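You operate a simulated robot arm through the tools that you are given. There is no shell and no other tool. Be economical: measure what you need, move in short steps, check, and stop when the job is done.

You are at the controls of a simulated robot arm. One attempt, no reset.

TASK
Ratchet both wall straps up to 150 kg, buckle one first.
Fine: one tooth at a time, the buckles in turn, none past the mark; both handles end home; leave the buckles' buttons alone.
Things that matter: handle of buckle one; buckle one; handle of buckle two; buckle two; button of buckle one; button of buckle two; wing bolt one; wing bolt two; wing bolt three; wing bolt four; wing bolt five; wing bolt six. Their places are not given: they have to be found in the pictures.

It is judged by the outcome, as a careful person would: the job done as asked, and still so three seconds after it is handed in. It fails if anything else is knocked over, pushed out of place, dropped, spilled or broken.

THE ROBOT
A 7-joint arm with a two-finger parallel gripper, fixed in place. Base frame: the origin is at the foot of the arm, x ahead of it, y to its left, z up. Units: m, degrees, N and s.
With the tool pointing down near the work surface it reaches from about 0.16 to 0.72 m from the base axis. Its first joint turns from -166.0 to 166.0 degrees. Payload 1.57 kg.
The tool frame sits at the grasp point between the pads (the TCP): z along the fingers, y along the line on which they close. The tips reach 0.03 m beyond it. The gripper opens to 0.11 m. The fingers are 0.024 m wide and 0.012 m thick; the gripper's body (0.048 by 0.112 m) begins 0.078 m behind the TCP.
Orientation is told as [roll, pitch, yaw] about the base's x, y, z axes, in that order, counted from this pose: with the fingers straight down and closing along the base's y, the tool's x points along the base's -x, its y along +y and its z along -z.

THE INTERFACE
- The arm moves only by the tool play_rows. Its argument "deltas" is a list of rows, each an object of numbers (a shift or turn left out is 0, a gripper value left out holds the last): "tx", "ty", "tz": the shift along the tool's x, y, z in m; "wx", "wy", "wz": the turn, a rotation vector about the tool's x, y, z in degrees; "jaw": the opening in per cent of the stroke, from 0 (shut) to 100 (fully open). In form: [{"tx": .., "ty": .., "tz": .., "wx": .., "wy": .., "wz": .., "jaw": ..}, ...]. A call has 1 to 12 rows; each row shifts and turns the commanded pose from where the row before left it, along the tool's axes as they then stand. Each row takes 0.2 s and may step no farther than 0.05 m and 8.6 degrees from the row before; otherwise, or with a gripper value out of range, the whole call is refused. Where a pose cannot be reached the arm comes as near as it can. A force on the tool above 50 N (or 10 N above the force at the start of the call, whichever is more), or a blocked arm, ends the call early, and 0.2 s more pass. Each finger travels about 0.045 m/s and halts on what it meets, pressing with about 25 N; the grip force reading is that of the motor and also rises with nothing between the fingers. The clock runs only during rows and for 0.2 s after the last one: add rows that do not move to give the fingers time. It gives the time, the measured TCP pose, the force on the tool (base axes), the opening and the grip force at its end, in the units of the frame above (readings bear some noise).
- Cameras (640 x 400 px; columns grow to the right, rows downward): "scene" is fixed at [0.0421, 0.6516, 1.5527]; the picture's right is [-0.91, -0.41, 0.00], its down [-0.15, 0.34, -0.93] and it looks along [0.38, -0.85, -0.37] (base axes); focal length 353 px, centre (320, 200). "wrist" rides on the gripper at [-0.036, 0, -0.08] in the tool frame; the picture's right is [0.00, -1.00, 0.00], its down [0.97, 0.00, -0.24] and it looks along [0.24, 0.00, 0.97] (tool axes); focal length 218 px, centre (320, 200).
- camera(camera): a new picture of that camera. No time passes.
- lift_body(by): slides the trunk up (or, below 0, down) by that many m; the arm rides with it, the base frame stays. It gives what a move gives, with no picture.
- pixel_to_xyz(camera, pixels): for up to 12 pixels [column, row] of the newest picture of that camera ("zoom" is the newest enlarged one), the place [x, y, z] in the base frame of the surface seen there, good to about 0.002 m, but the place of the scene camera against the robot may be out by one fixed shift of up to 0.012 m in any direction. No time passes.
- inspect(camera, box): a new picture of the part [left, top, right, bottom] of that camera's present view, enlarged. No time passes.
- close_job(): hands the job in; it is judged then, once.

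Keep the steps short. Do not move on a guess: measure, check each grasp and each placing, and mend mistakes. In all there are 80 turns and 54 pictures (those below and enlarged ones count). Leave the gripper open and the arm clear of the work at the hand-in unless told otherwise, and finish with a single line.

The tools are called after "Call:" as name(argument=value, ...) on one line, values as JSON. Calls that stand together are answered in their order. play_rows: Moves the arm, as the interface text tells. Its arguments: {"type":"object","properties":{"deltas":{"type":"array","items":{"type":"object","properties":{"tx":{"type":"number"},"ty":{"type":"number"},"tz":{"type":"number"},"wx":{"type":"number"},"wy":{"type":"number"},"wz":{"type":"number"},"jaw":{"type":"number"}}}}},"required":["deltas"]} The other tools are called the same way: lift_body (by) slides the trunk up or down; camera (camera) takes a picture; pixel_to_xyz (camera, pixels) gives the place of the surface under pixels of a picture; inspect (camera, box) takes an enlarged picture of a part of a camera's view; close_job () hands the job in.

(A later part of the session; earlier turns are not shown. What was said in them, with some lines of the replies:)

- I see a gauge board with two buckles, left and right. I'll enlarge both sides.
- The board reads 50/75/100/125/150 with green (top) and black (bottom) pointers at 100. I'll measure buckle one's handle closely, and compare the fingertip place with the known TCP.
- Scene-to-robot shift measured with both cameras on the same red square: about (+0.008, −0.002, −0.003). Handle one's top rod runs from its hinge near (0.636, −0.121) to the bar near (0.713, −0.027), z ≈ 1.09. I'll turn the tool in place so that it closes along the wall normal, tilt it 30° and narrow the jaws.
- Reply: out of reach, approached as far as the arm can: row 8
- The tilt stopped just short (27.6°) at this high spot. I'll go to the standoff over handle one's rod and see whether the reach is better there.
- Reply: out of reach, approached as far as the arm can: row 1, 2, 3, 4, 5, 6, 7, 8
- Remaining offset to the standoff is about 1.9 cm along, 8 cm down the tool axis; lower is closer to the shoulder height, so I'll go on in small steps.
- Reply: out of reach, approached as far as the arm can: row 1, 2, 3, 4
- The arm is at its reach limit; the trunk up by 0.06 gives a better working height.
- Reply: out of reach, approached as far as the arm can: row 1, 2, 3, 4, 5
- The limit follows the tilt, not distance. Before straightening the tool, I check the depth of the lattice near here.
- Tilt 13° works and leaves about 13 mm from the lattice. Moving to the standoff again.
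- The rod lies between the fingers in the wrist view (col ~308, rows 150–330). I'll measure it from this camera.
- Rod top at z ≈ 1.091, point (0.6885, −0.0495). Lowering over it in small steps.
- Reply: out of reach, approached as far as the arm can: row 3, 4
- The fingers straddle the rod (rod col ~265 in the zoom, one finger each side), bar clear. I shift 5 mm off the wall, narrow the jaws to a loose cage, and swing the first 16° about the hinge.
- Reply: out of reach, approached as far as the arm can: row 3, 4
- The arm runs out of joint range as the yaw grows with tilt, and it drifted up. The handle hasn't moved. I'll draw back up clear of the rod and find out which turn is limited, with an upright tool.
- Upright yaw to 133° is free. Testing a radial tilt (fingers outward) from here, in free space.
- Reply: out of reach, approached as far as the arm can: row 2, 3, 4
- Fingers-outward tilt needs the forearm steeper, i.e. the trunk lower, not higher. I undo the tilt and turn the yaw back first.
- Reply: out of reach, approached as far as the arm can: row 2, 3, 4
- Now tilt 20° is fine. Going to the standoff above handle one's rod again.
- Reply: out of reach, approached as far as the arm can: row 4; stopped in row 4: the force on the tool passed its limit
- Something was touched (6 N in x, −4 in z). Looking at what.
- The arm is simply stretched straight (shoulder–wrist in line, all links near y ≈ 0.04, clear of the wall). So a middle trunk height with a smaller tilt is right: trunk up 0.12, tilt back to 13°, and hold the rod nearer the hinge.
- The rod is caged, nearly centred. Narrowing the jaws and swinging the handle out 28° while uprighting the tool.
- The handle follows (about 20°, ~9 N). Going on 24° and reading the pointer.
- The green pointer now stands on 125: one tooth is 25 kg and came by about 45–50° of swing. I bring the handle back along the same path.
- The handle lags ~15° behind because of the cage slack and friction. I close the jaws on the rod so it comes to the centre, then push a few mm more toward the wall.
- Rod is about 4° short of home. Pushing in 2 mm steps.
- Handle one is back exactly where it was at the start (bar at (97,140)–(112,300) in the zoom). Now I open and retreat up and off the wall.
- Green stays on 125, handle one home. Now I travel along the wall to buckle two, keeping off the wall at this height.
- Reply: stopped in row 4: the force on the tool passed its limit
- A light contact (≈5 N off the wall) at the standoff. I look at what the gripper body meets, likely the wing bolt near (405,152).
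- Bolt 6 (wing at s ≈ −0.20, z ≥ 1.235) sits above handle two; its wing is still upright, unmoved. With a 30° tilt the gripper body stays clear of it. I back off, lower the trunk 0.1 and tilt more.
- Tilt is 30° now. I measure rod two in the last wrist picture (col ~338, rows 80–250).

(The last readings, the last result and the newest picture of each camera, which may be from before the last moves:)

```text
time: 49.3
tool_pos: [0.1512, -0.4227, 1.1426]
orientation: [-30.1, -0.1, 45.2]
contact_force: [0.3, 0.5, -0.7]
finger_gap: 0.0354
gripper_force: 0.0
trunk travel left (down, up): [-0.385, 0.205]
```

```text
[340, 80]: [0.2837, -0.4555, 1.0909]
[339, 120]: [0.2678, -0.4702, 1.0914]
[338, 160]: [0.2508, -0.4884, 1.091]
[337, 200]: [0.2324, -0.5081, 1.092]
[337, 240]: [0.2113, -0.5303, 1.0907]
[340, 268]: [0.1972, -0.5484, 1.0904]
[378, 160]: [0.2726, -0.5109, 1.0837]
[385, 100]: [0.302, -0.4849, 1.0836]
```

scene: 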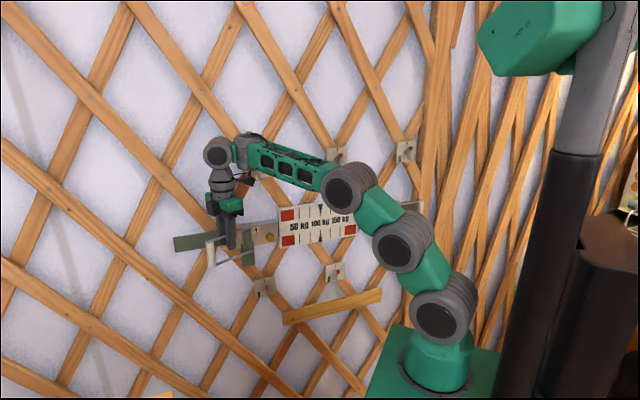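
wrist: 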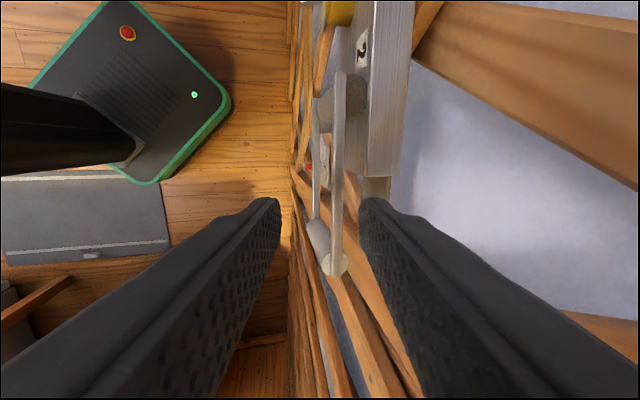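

Call:
play_rows(deltas=[{"tx": -0.0006, "ty": -0.0251, "tz": 0.0151}, {"tx": -0.0006, "ty": -0.0251, "tz": 0.0151}, {"tx": -0.0006, "ty": -0.0251, "tz": 0.0151}, {}])

Call:
camera(camera="wrist")

```text
time: 50.3
tool_pos: [0.2141, -0.4803, 1.1405]
orientation: [-29.9, -0.2, 45.3]
contact_force: [0.2, -0.3, -0.6]
finger_gap: 0.0353
gripper_force: 0.1
trunk travel left (down, up): [-0.385, 0.205]
```

```text
17 pictures are left
```

wrist: 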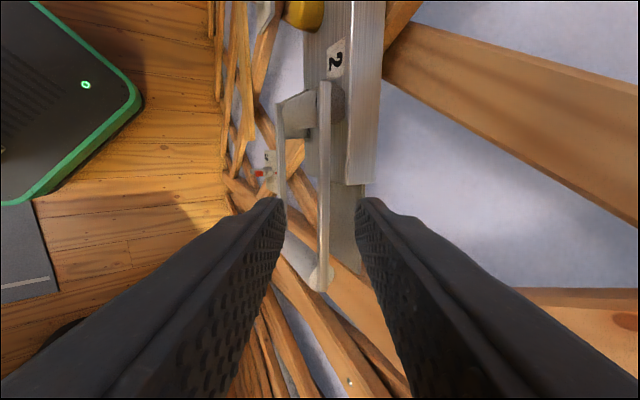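

No contact, the rod is centred between the fingers. Going in 6 cm, then narrowing the jaws.

Call:
play_rows(deltas=[{"tz": 0.015}, {"tz": 0.015}, {"tz": 0.015}, {"tz": 0.015}, {}, {"jaw": 18}, {}])

```text
time: 51.4
tool_pos: [0.2346, -0.5001, 1.103]
orientation: [-31.1, 0.8, 45.2]
contact_force: [-8.0, 15.6, 18.0]
finger_gap: 0.0316
gripper_force: 0.0
trunk travel left (down, up): [-0.385, 0.205]
stopped in row 5: the force on the tool passed its limit (the readings are from after the stop); the commanded pose is now the measured one
```

Stopped with ~25 N pushing up and off the wall. Looking at what is touched.

Call:
inspect(camera="scene", box=[355, 130, 451, 240])

Call:
inspect(camera="wrist", box=[200, 80, 440, 270])

```text
3.64 times, centred on (403, 185) of scene
```

zoom: 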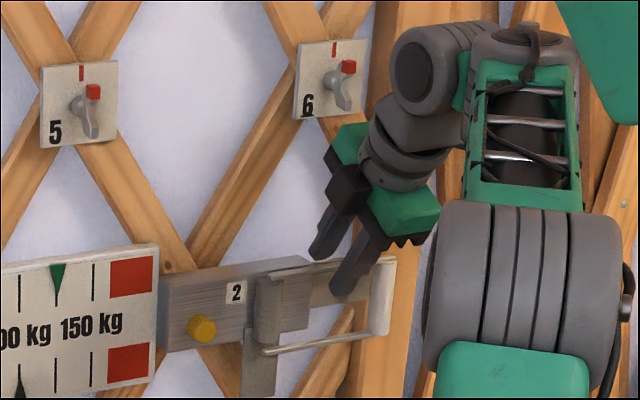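

```text
2.11 times, centred on (320, 175) of wrist
```

zoom: 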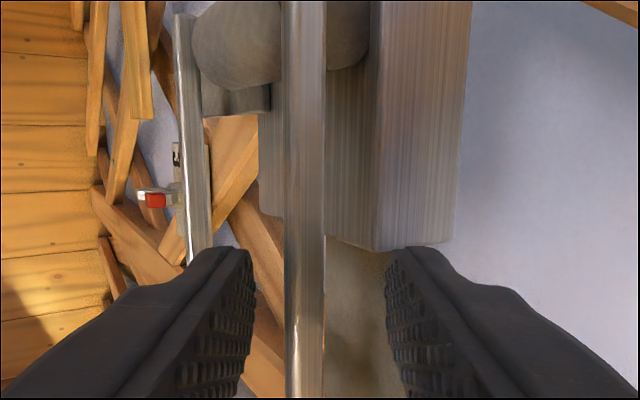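

The wall-side fingertip is at the corner of the buckle block (zoom (405,248)). I back up 2 cm, shift 13 mm farther out along the rod, narrow the jaws slightly and try again.

Call:
play_rows(deltas=[{"tz": -0.02, "jaw": 26}, {"tx": 0.013}, {"tz": 0.01}, {"tz": 0.01}, {"tz": 0.008}, {"tz": 0.007}, {}])

```text
time: 53.0
tool_pos: [0.2309, -0.5183, 1.0838]
orientation: [-30.7, 0.6, 45.3]
contact_force: [0.2, 0.1, 0.0]
finger_gap: 0.0287
gripper_force: 0.1
trunk travel left (down, up): [-0.385, 0.205]
```

Clear now, rod caged. Centring, narrowing, and swinging handle two 24° out.

Call:
play_rows(deltas=[{"ty": 0.005, "tz": -0.004, "jaw": 18}, {}, {"tx": -0.0016, "ty": 0.0096, "tz": -0.0057, "wy": 4.06, "wz": 6.89}, {"tx": -0.0016, "ty": 0.0096, "tz": -0.0057, "wy": 4.06, "wz": 6.89}, {"tx": -0.0016, "ty": 0.0096, "tz": -0.0057, "wy": 4.06, "wz": 6.89}, {}])

Call:
play_rows(deltas=[{"tx": -0.0016, "ty": 0.0096, "tz": -0.0057, "wy": 4.06, "wz": 6.89}, {"tx": -0.0016, "ty": 0.0096, "tz": -0.0057, "wy": 4.06, "wz": 6.89}, {"tx": -0.0016, "ty": 0.0096, "tz": -0.0057, "wy": 4.06, "wz": 6.89}, {}])

Call:
camera(camera="scene")

```text
time: 54.4
tool_pos: [0.2115, -0.4861, 1.0852]
orientation: [-31.1, 0.4, 21.2]
contact_force: [5.1, -6.0, 8.5]
finger_gap: 0.03
gripper_force: 5.9
trunk travel left (down, up): [-0.385, 0.205]
```

```text
time: 55.4
tool_pos: [0.207, -0.4519, 1.0853]
orientation: [-31.1, 0.3, -2.9]
contact_force: [1.1, -7.4, 9.1]
finger_gap: 0.0302
gripper_force: 6.0
trunk travel left (down, up): [-0.385, 0.205]
```

```text
14 pictures are left
```

scene: 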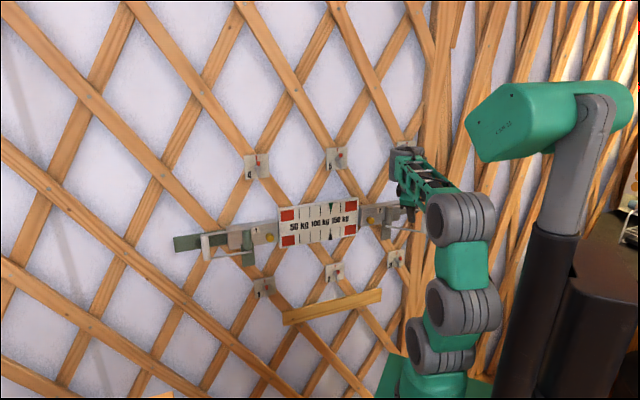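

Call:
inspect(camera="scene", box=[270, 180, 430, 280])

```text
4.00 times, centred on (350, 230) of scene
```

zoom: 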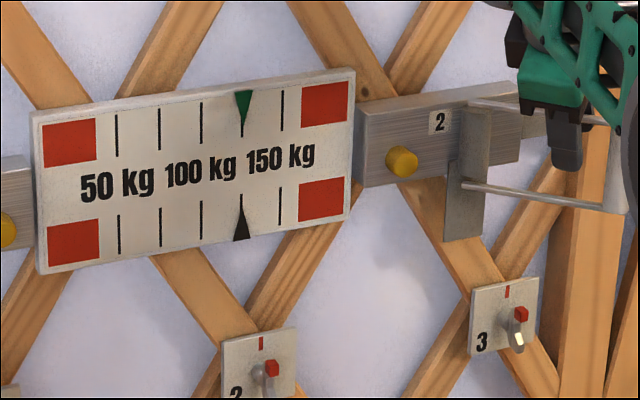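

Black is now on 125 too. Bringing handle two back along its path, then closing on the rod and pushing to home.

Call:
play_rows(deltas=[{"ty": -0.0097, "tz": 0.0058, "wy": -4.1, "wz": -6.86}, {"ty": -0.0097, "tz": 0.0058, "wy": -4.1, "wz": -6.86}, {"ty": -0.0097, "tz": 0.0058, "wy": -4.1, "wz": -6.86}, {"ty": -0.0097, "tz": 0.0058, "wy": -4.1, "wz": -6.86}, {"ty": -0.0097, "tz": 0.0058, "wy": -4.1, "wz": -6.86}, {"ty": -0.0097, "tz": 0.0058, "wy": -4.1, "wz": -6.86}, {"jaw": 9}, {"jaw": 5}, {"ty": -0.002, "tz": 0.0012}, {"ty": -0.002, "tz": 0.0012}, {}])

Call:
camera(camera="wrist")

```text
time: 57.8
tool_pos: [0.2303, -0.516, 1.0859]
orientation: [-30.9, 0.3, 45.2]
contact_force: [-8.1, 5.0, -6.7]
finger_gap: 0.0155
gripper_force: 5.5
trunk travel left (down, up): [-0.385, 0.205]
```

```text
12 pictures are left
```

wrist: 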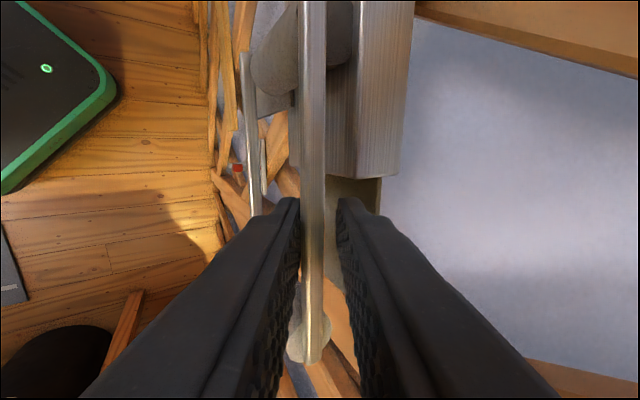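

Rod is parallel to the tool again. One more 2 mm press to be sure, then compare with the starting picture.

Call:
play_rows(deltas=[{"ty": -0.0017, "tz": 0.001}, {"ty": -0.001, "tz": 0.0006}, {}])

Call:
inspect(camera="scene", box=[360, 190, 440, 240])

```text
time: 58.6
tool_pos: [0.2325, -0.5167, 1.0864]
orientation: [-30.9, 0.2, 45.1]
contact_force: [-11.3, 5.9, -6.9]
finger_gap: 0.0183
gripper_force: 6.8
trunk travel left (down, up): [-0.385, 0.205]
```

```text
8.00 times, centred on (400, 215) of scene
```

zoom: 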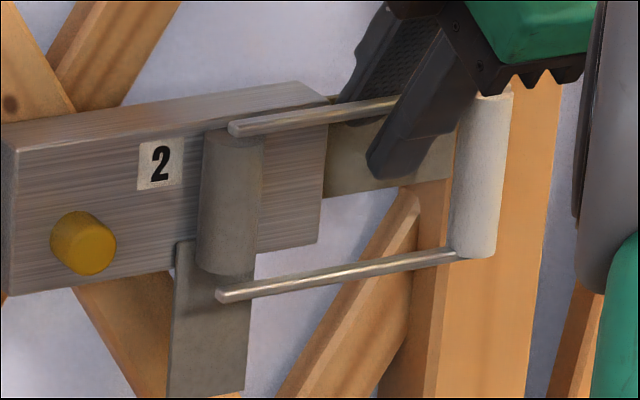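

Handle two is home (same pixels as at the start). Releasing, retreating, and setting the trunk and tilt for buckle one.

Call:
play_rows(deltas=[{"ty": 0.005, "tz": -0.002, "jaw": 26}, {}, {"tz": -0.03}, {"tz": -0.03}, {"ty": 0.03, "tz": -0.01}, {"ty": 0.03, "tz": -0.02, "jaw": 36}, {"wx": -6}, {"wx": -6}, {"wx": -6}, {}])

Call:
lift_body(by=0.1)

```text
time: 60.8
tool_pos: [0.161, -0.441, 1.1176]
orientation: [-12.8, 0.2, 45.2]
contact_force: [0.5, 0.4, -0.1]
finger_gap: 0.0397
gripper_force: 0.0
out of reach, approached as far as the arm can: row 9
trunk travel left (down, up): [-0.385, 0.205]
```

```text
time: 62.2
tool_pos: [0.1601, -0.4391, 1.2173]
orientation: [-12.8, 0.3, 45.2]
contact_force: [-0.1, -1.4, 0.1]
finger_gap: 0.0395
gripper_force: 0.0
trunk travel left (down, up): [-0.485, 0.105]
```

Call:
play_rows(deltas=[{"tx": -0.045}, {"tx": -0.045}, {"tx": -0.045}, {"tx": -0.045}, {"tx": -0.045}, {"tx": -0.045}, {"tx": -0.045}, {}])

Call:
play_rows(deltas=[{"tx": -0.045}, {"tx": -0.045}, {"tx": -0.045}, {"tx": -0.045}, {"tx": -0.045}, {"tx": -0.045}, {"tx": -0.042}, {}])

```text
time: 64.0
tool_pos: [0.3797, -0.2181, 1.2151]
orientation: [-12.8, 0.3, 45.3]
contact_force: [0.2, -0.2, -0.4]
finger_gap: 0.0397
gripper_force: 0.1
trunk travel left (down, up): [-0.485, 0.105]
```

```text
time: 65.8
tool_pos: [0.6046, 0.0057, 1.213]
orientation: [-12.9, 0.4, 45.2]
contact_force: [-0.3, -0.6, -0.6]
finger_gap: 0.0394
gripper_force: 0.2
trunk travel left (down, up): [-0.485, 0.105]
```

Call:
play_rows(deltas=[{"tx": -0.0012, "ty": -0.0171, "tz": 0.0209, "wz": 0.5}, {"tx": -0.0012, "ty": -0.0171, "tz": 0.0209, "wz": 0.5}, {"tx": -0.0012, "ty": -0.0171, "tz": 0.0209}, {"tx": -0.0012, "ty": -0.0171, "tz": 0.0209}, {}])

```text
time: 67.0
tool_pos: [0.6664, -0.0531, 1.1481]
orientation: [-12.8, 0.0, 44.2]
contact_force: [-0.1, -0.1, -0.1]
finger_gap: 0.0397
gripper_force: 0.0
trunk travel left (down, up): [-0.485, 0.105]
```

Call:
play_rows(deltas=[{"tx": -0.0007, "ty": 0.0005, "tz": 0.0154}, {"tx": -0.0007, "ty": 0.0005, "tz": 0.0154}, {"tx": -0.0006, "ty": 0.0005, "tz": 0.0154}, {"tx": -0.0006, "ty": 0.0004, "tz": 0.0154}, {}])

Call:
inspect(camera="wrist", box=[220, 100, 420, 225])

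```text
time: 68.2
tool_pos: [0.6768, -0.0584, 1.086]
orientation: [-13.0, 0.0, 44.2]
contact_force: [-0.4, 0.0, -0.3]
finger_gap: 0.0395
gripper_force: 0.0
trunk travel left (down, up): [-0.485, 0.105]
```

```text
3.20 times, centred on (320, 162) of wrist
```

zoom: 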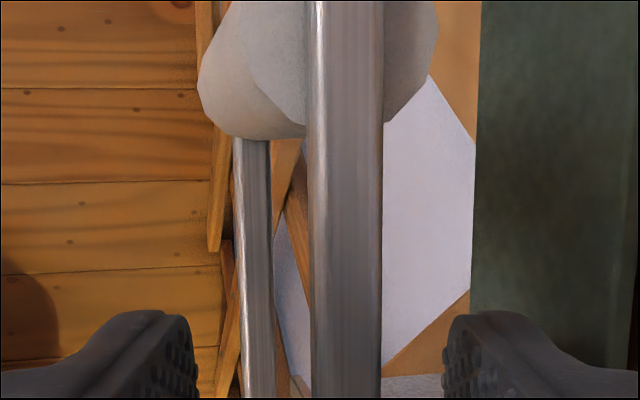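

Same straddle as before. I repeat the identical first swing (28° + 24°).

Call:
play_rows(deltas=[{"jaw": 18}, {}, {"tx": 0.0017, "ty": 0.0079, "tz": -0.0018, "wx": -4, "wy": -1.54, "wz": -6.83}, {"tx": 0.0017, "ty": 0.008, "tz": -0.0012, "wx": -4, "wy": -1.06, "wz": -6.92}, {"tx": 0.0017, "ty": 0.0081, "tz": -0.0007, "wx": -4, "wy": -0.57, "wz": -6.98}, {"tx": 0.0017, "ty": 0.0081, "wz": -7}, {}])

Call:
play_rows(deltas=[{"tx": 0.002, "ty": 0.0093, "wz": -8}, {"tx": 0.002, "ty": 0.0093, "wz": -8}, {"tx": 0.002, "ty": 0.0093, "wz": -8}, {}])

Call:
inspect(camera="scene", box=[190, 175, 382, 295])

```text
time: 69.8
tool_pos: [0.6467, -0.0463, 1.0869]
orientation: [-1.0, -0.5, 72.2]
contact_force: [8.4, -4.6, 2.8]
finger_gap: 0.028
gripper_force: 4.6
trunk travel left (down, up): [-0.485, 0.105]
```

```text
time: 70.8
tool_pos: [0.6157, -0.0481, 1.085]
orientation: [-1.1, 0.0, 96.3]
contact_force: [8.0, 1.3, -0.2]
finger_gap: 0.0274
gripper_force: 4.6
trunk travel left (down, up): [-0.485, 0.105]
```

```text
3.33 times, centred on (286, 235) of scene
```

zoom: 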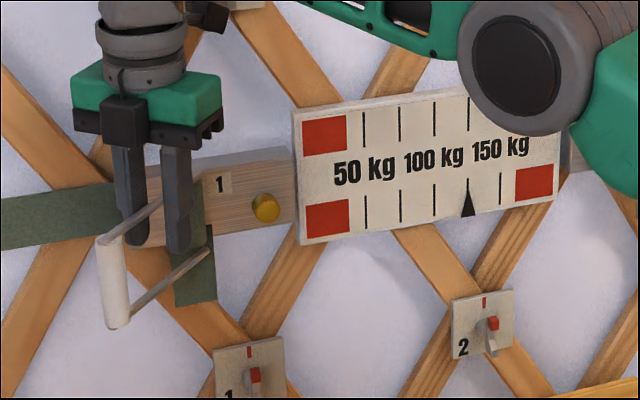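

The 125 tick (col 468) is now bare, so green has gone on to 150 behind the elbow. Returning handle one home the same way.

Call:
play_rows(deltas=[{"tx": -0.0007, "ty": -0.0095, "wz": 8}, {"tx": -0.0007, "ty": -0.0095, "wz": 8}, {"tx": -0.0007, "ty": -0.0095, "wz": 8}, {"tx": -0.0007, "ty": -0.0083, "wz": 7}, {"tx": -0.0007, "ty": -0.0083, "wx": 4, "wy": 0.33, "wz": 6.99}, {"tx": -0.0007, "ty": -0.0083, "tz": 0.0007, "wx": 4, "wy": 0.8, "wz": 6.95}, {"tx": -0.0007, "ty": -0.0082, "tz": 0.0013, "wx": 4, "wy": 1.3, "wz": 6.88}, {}])

Call:
play_rows(deltas=[{"jaw": 9}, {"jaw": 5}, {"ty": -0.002}, {"ty": -0.003}, {}])

Call:
play_rows(deltas=[{"ty": -0.002}, {"ty": -0.002}, {"ty": -0.001}, {}])

Call:
inspect(camera="scene", box=[190, 215, 286, 275])

```text
time: 72.6
tool_pos: [0.6757, -0.0601, 1.0852]
orientation: [-12.7, -0.6, 44.3]
contact_force: [-4.9, 5.0, -3.1]
finger_gap: 0.0262
gripper_force: 3.6
trunk travel left (down, up): [-0.485, 0.105]
```

```text
time: 73.8
tool_pos: [0.6794, -0.0624, 1.0889]
orientation: [-12.9, -0.7, 44.2]
contact_force: [-5.5, 8.0, -3.6]
finger_gap: 0.0144
gripper_force: 4.9
trunk travel left (down, up): [-0.485, 0.105]
```

```text
time: 74.8
tool_pos: [0.6825, -0.0646, 1.0896]
orientation: [-12.8, -0.6, 44.2]
contact_force: [-11.0, 10.1, -9.7]
finger_gap: 0.0198
gripper_force: 8.5
trunk travel left (down, up): [-0.485, 0.105]
```

```text
6.67 times, centred on (238, 245) of scene
```

zoom: 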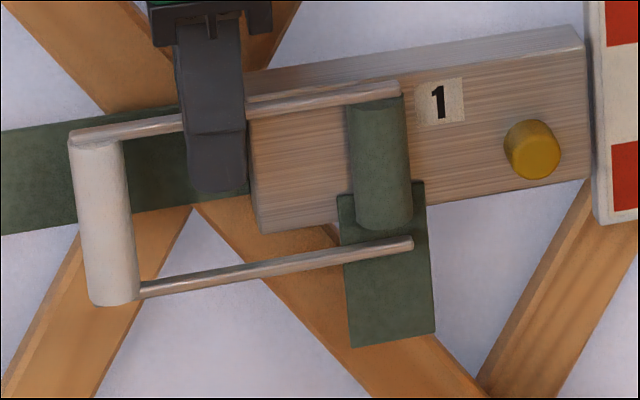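

Handle one is home. Releasing, retreating and travelling back to buckle two.

Call:
play_rows(deltas=[{"ty": 0.006, "jaw": 30}, {}, {"tz": -0.03}, {"tz": -0.03}, {"tz": -0.03}, {"ty": 0.04, "tz": -0.01, "jaw": 32}, {"ty": 0.04, "tz": -0.02}, {"tx": 0.03}, {}])

Call:
play_rows(deltas=[{"tx": 0.046}, {"tx": 0.046}, {"tx": 0.046}, {"tx": 0.046}, {"tx": 0.046}, {"tx": 0.046}, {"tx": 0.046}, {}])

Call:
play_rows(deltas=[{"tx": 0.046}, {"tx": 0.046}, {"tx": 0.046}, {"tx": 0.046}, {"tx": 0.046}, {"tx": 0.046}, {"tz": -0.02}, {}])

Call:
lift_body(by=-0.1)

```text
time: 76.8
tool_pos: [0.5841, -0.012, 1.1892]
orientation: [-12.8, -0.7, 44.3]
contact_force: [1.1, -0.9, 0.3]
finger_gap: 0.0354
gripper_force: 0.1
trunk travel left (down, up): [-0.485, 0.105]
```

```text
time: 78.6
tool_pos: [0.351, -0.2339, 1.1839]
orientation: [-12.8, -0.7, 44.3]
contact_force: [0.6, 0.3, -0.1]
finger_gap: 0.035
gripper_force: 0.0
trunk travel left (down, up): [-0.485, 0.105]
```

```text
time: 80.4
tool_pos: [0.1507, -0.4226, 1.201]
orientation: [-12.7, -0.7, 44.2]
contact_force: [0.3, -0.3, 0.0]
finger_gap: 0.0353
gripper_force: 0.1
trunk travel left (down, up): [-0.485, 0.105]
```

```text
time: 81.7
tool_pos: [0.15, -0.4238, 1.1003]
orientation: [-12.7, -0.6, 44.2]
contact_force: [0.6, 0.2, 0.1]
finger_gap: 0.0352
gripper_force: 0.0
trunk travel left (down, up): [-0.385, 0.205]
```

Call:
play_rows(deltas=[{"wx": 6, "wy": 0.6, "wz": -0.9, "tz": -0.013}, {"wx": 6, "tz": -0.013}, {"wx": 6, "tz": -0.013}, {}])

```text
time: 82.7
tool_pos: [0.1411, -0.4151, 1.1374]
orientation: [-30.8, 0.2, 44.8]
contact_force: [0.8, 0.5, 0.1]
finger_gap: 0.0352
gripper_force: 0.1
trunk travel left (down, up): [-0.385, 0.205]
```

Call:
play_rows(deltas=[{"tx": 0.0032, "ty": -0.0293, "tz": 0.0175, "jaw": 29}, {"tx": 0.0032, "ty": -0.0293, "tz": 0.0175}, {"tx": 0.0032, "ty": -0.0293, "tz": 0.0175}, {}])

Call:
inspect(camera="wrist", box=[200, 60, 440, 300])

```text
time: 83.7
tool_pos: [0.2071, -0.4934, 1.1378]
orientation: [-30.7, 0.2, 44.9]
contact_force: [1.4, -0.2, -0.1]
finger_gap: 0.0321
gripper_force: 0.1
trunk travel left (down, up): [-0.385, 0.205]
```

```text
1.67 times, centred on (320, 180) of wrist
```

zoom: 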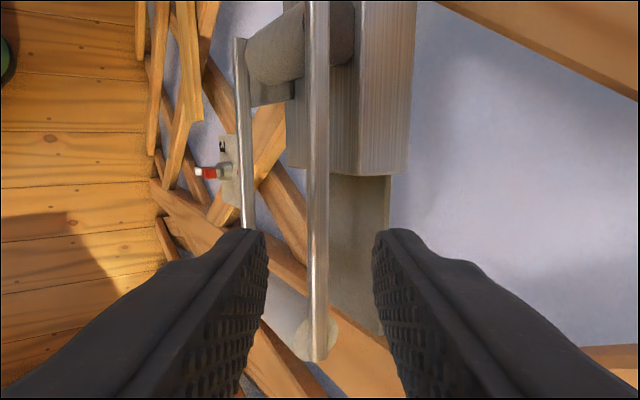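

Rod centred, block clear above the fingertips. Going in 6 cm, narrowing the jaws, and swinging 24°.

Call:
play_rows(deltas=[{"tz": 0.015}, {"tz": 0.015}, {"tz": 0.015}, {"tz": 0.013}, {"jaw": 18}, {}])

```text
time: 85.1
tool_pos: [0.2284, -0.5142, 1.0878]
orientation: [-30.7, 0.3, 44.9]
contact_force: [0.6, -0.2, -0.3]
finger_gap: 0.0201
gripper_force: 0.1
trunk travel left (down, up): [-0.385, 0.205]
```

Call:
play_rows(deltas=[{"tx": -0.0016, "ty": 0.0096, "tz": -0.0057, "wy": 4.06, "wz": 6.89}, {"tx": -0.0016, "ty": 0.0096, "tz": -0.0057, "wy": 4.06, "wz": 6.89}, {"tx": -0.0016, "ty": 0.0096, "tz": -0.0057, "wy": 4.06, "wz": 6.89}, {}])

Call:
play_rows(deltas=[{"tx": -0.0016, "ty": 0.0096, "tz": -0.0057, "wy": 4.06, "wz": 6.89}, {"tx": -0.0016, "ty": 0.0096, "tz": -0.0057, "wy": 4.06, "wz": 6.89}, {"tx": -0.0016, "ty": 0.0096, "tz": -0.0057, "wy": 4.06, "wz": 6.89}, {}])

Call:
inspect(camera="scene", box=[270, 180, 430, 280])

```text
time: 86.1
tool_pos: [0.2127, -0.4859, 1.0889]
orientation: [-30.9, 0.1, 20.8]
contact_force: [5.9, -6.8, 10.2]
finger_gap: 0.0304
gripper_force: 5.8
trunk travel left (down, up): [-0.385, 0.205]
```

```text
time: 87.1
tool_pos: [0.2082, -0.4514, 1.0866]
orientation: [-30.9, -0.1, -3.1]
contact_force: [1.7, -8.3, 8.2]
finger_gap: 0.0297
gripper_force: 5.5
trunk travel left (down, up): [-0.385, 0.205]
```

```text
4.00 times, centred on (350, 230) of scene
```

zoom: 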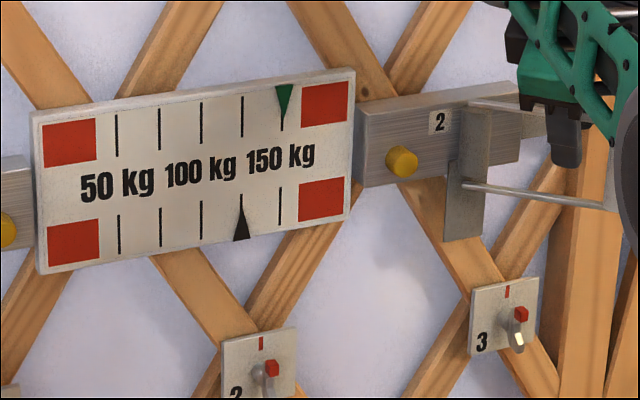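

Green is on 150. Black is still on 125, so the threshold is just ahead: one more 6° step.

Call:
play_rows(deltas=[{"tx": -0.0012, "ty": 0.0072, "tz": -0.0043, "wy": 3.05, "wz": 5.17}, {}])

Call:
inspect(camera="scene", box=[270, 180, 430, 280])

```text
time: 87.7
tool_pos: [0.2099, -0.4444, 1.0865]
orientation: [-30.8, -0.1, -9.2]
contact_force: [-2.2, -7.0, 4.9]
finger_gap: 0.0279
gripper_force: 4.3
trunk travel left (down, up): [-0.385, 0.205]
```

```text
4.00 times, centred on (350, 230) of scene
```

zoom: 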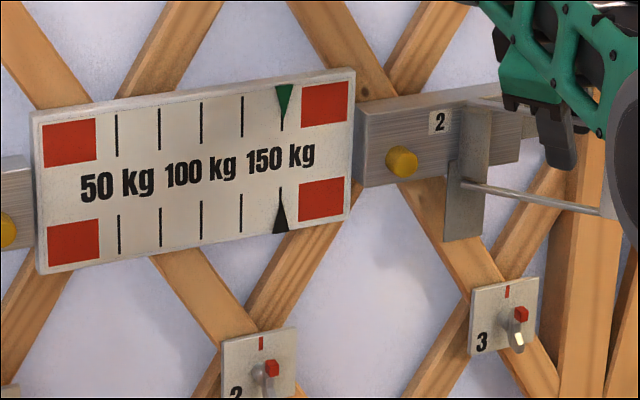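

Black is now on 150 as well. Returning handle two home: the 6° step, then the same path, close and push.

Call:
play_rows(deltas=[{"ty": -0.0073, "tz": 0.0044, "wy": -3.07, "wz": -5.15}, {"ty": -0.0097, "tz": 0.0058, "wy": -4.1, "wz": -6.86}, {"ty": -0.0097, "tz": 0.0058, "wy": -4.1, "wz": -6.86}, {"ty": -0.0097, "tz": 0.0058, "wy": -4.1, "wz": -6.86}, {"ty": -0.0097, "tz": 0.0058, "wy": -4.1, "wz": -6.86}, {"ty": -0.0097, "tz": 0.0058, "wy": -4.1, "wz": -6.86}, {"ty": -0.0097, "tz": 0.0058, "wy": -4.1, "wz": -6.86}, {}])

Call:
play_rows(deltas=[{"jaw": 9}, {"jaw": 5}, {"ty": -0.002, "tz": 0.0012}, {"ty": -0.001, "tz": 0.0006}, {}])

```text
time: 89.5
tool_pos: [0.2276, -0.5154, 1.0885]
orientation: [-30.9, -0.1, 44.9]
contact_force: [-5.9, 4.0, -6.3]
finger_gap: 0.0284
gripper_force: 5.4
trunk travel left (down, up): [-0.385, 0.205]
```

```text
time: 90.7
tool_pos: [0.2301, -0.5181, 1.0891]
orientation: [-31.0, -0.1, 44.9]
contact_force: [-9.9, 5.7, -9.8]
finger_gap: 0.0182
gripper_force: 7.0
trunk travel left (down, up): [-0.385, 0.205]
```

Call:
play_rows(deltas=[{"ty": -0.0015, "tz": 0.0009}, {}])

Call:
inspect(camera="scene", box=[360, 190, 440, 240])

```text
time: 91.3
tool_pos: [0.2299, -0.5194, 1.0894]
orientation: [-30.9, -0.1, 44.9]
contact_force: [-13.5, 9.8, -6.4]
finger_gap: 0.0209
gripper_force: 8.7
trunk travel left (down, up): [-0.385, 0.205]
```

```text
8.00 times, centred on (400, 215) of scene
```

zoom: 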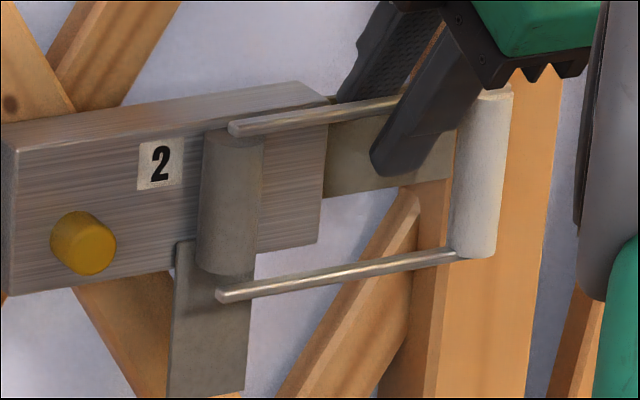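

Handle two is home. Releasing and retreating clear of the wall, then opening the gripper fully.

Call:
play_rows(deltas=[{"ty": 0.006, "tz": -0.003, "jaw": 26}, {}, {"tz": -0.03}, {"tz": -0.03}, {"ty": 0.03, "tz": -0.01}, {"ty": 0.03, "tz": -0.02}, {"ty": 0.04, "tz": -0.03}, {"jaw": 100}, {}, {}, {}, {}])

Call:
camera(camera="scene")

Call:
inspect(camera="scene", box=[170, 130, 442, 300])

```text
time: 93.9
tool_pos: [0.1253, -0.4123, 1.1393]
orientation: [-30.8, -0.1, 44.9]
contact_force: [-0.6, -0.3, 0.2]
finger_gap: 0.1101
gripper_force: 0.1
trunk travel left (down, up): [-0.385, 0.205]
```

```text
3 pictures are left
```

scene: 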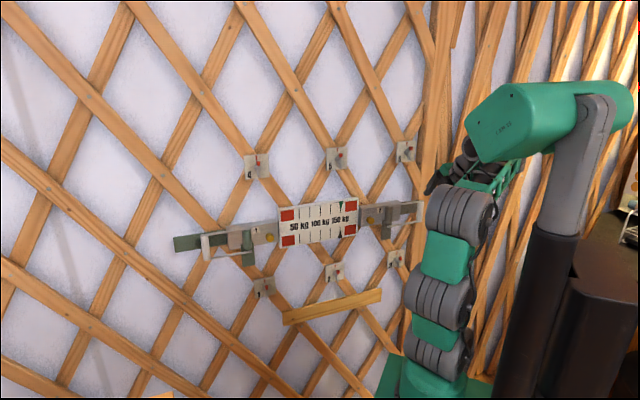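

```text
2.35 times, centred on (306, 215) of scene
```

zoom: 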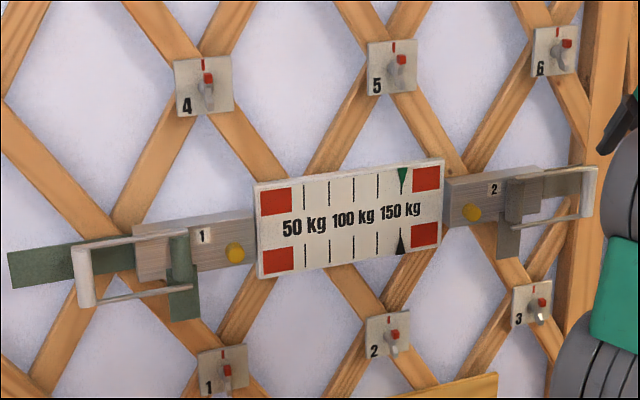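

Both pointers stand on 150, both handles are home, the bolts look upright and the arm is clear with the gripper open. Handing in.

Call:
close_job()

```text
The job is handed in.
```

Both straps stand at 150 kg, ratcheted one tooth at a time in turn with buckle one first; both handles are home, the buttons were left alone, and the one light brush near wing bolt six left it looking upright.
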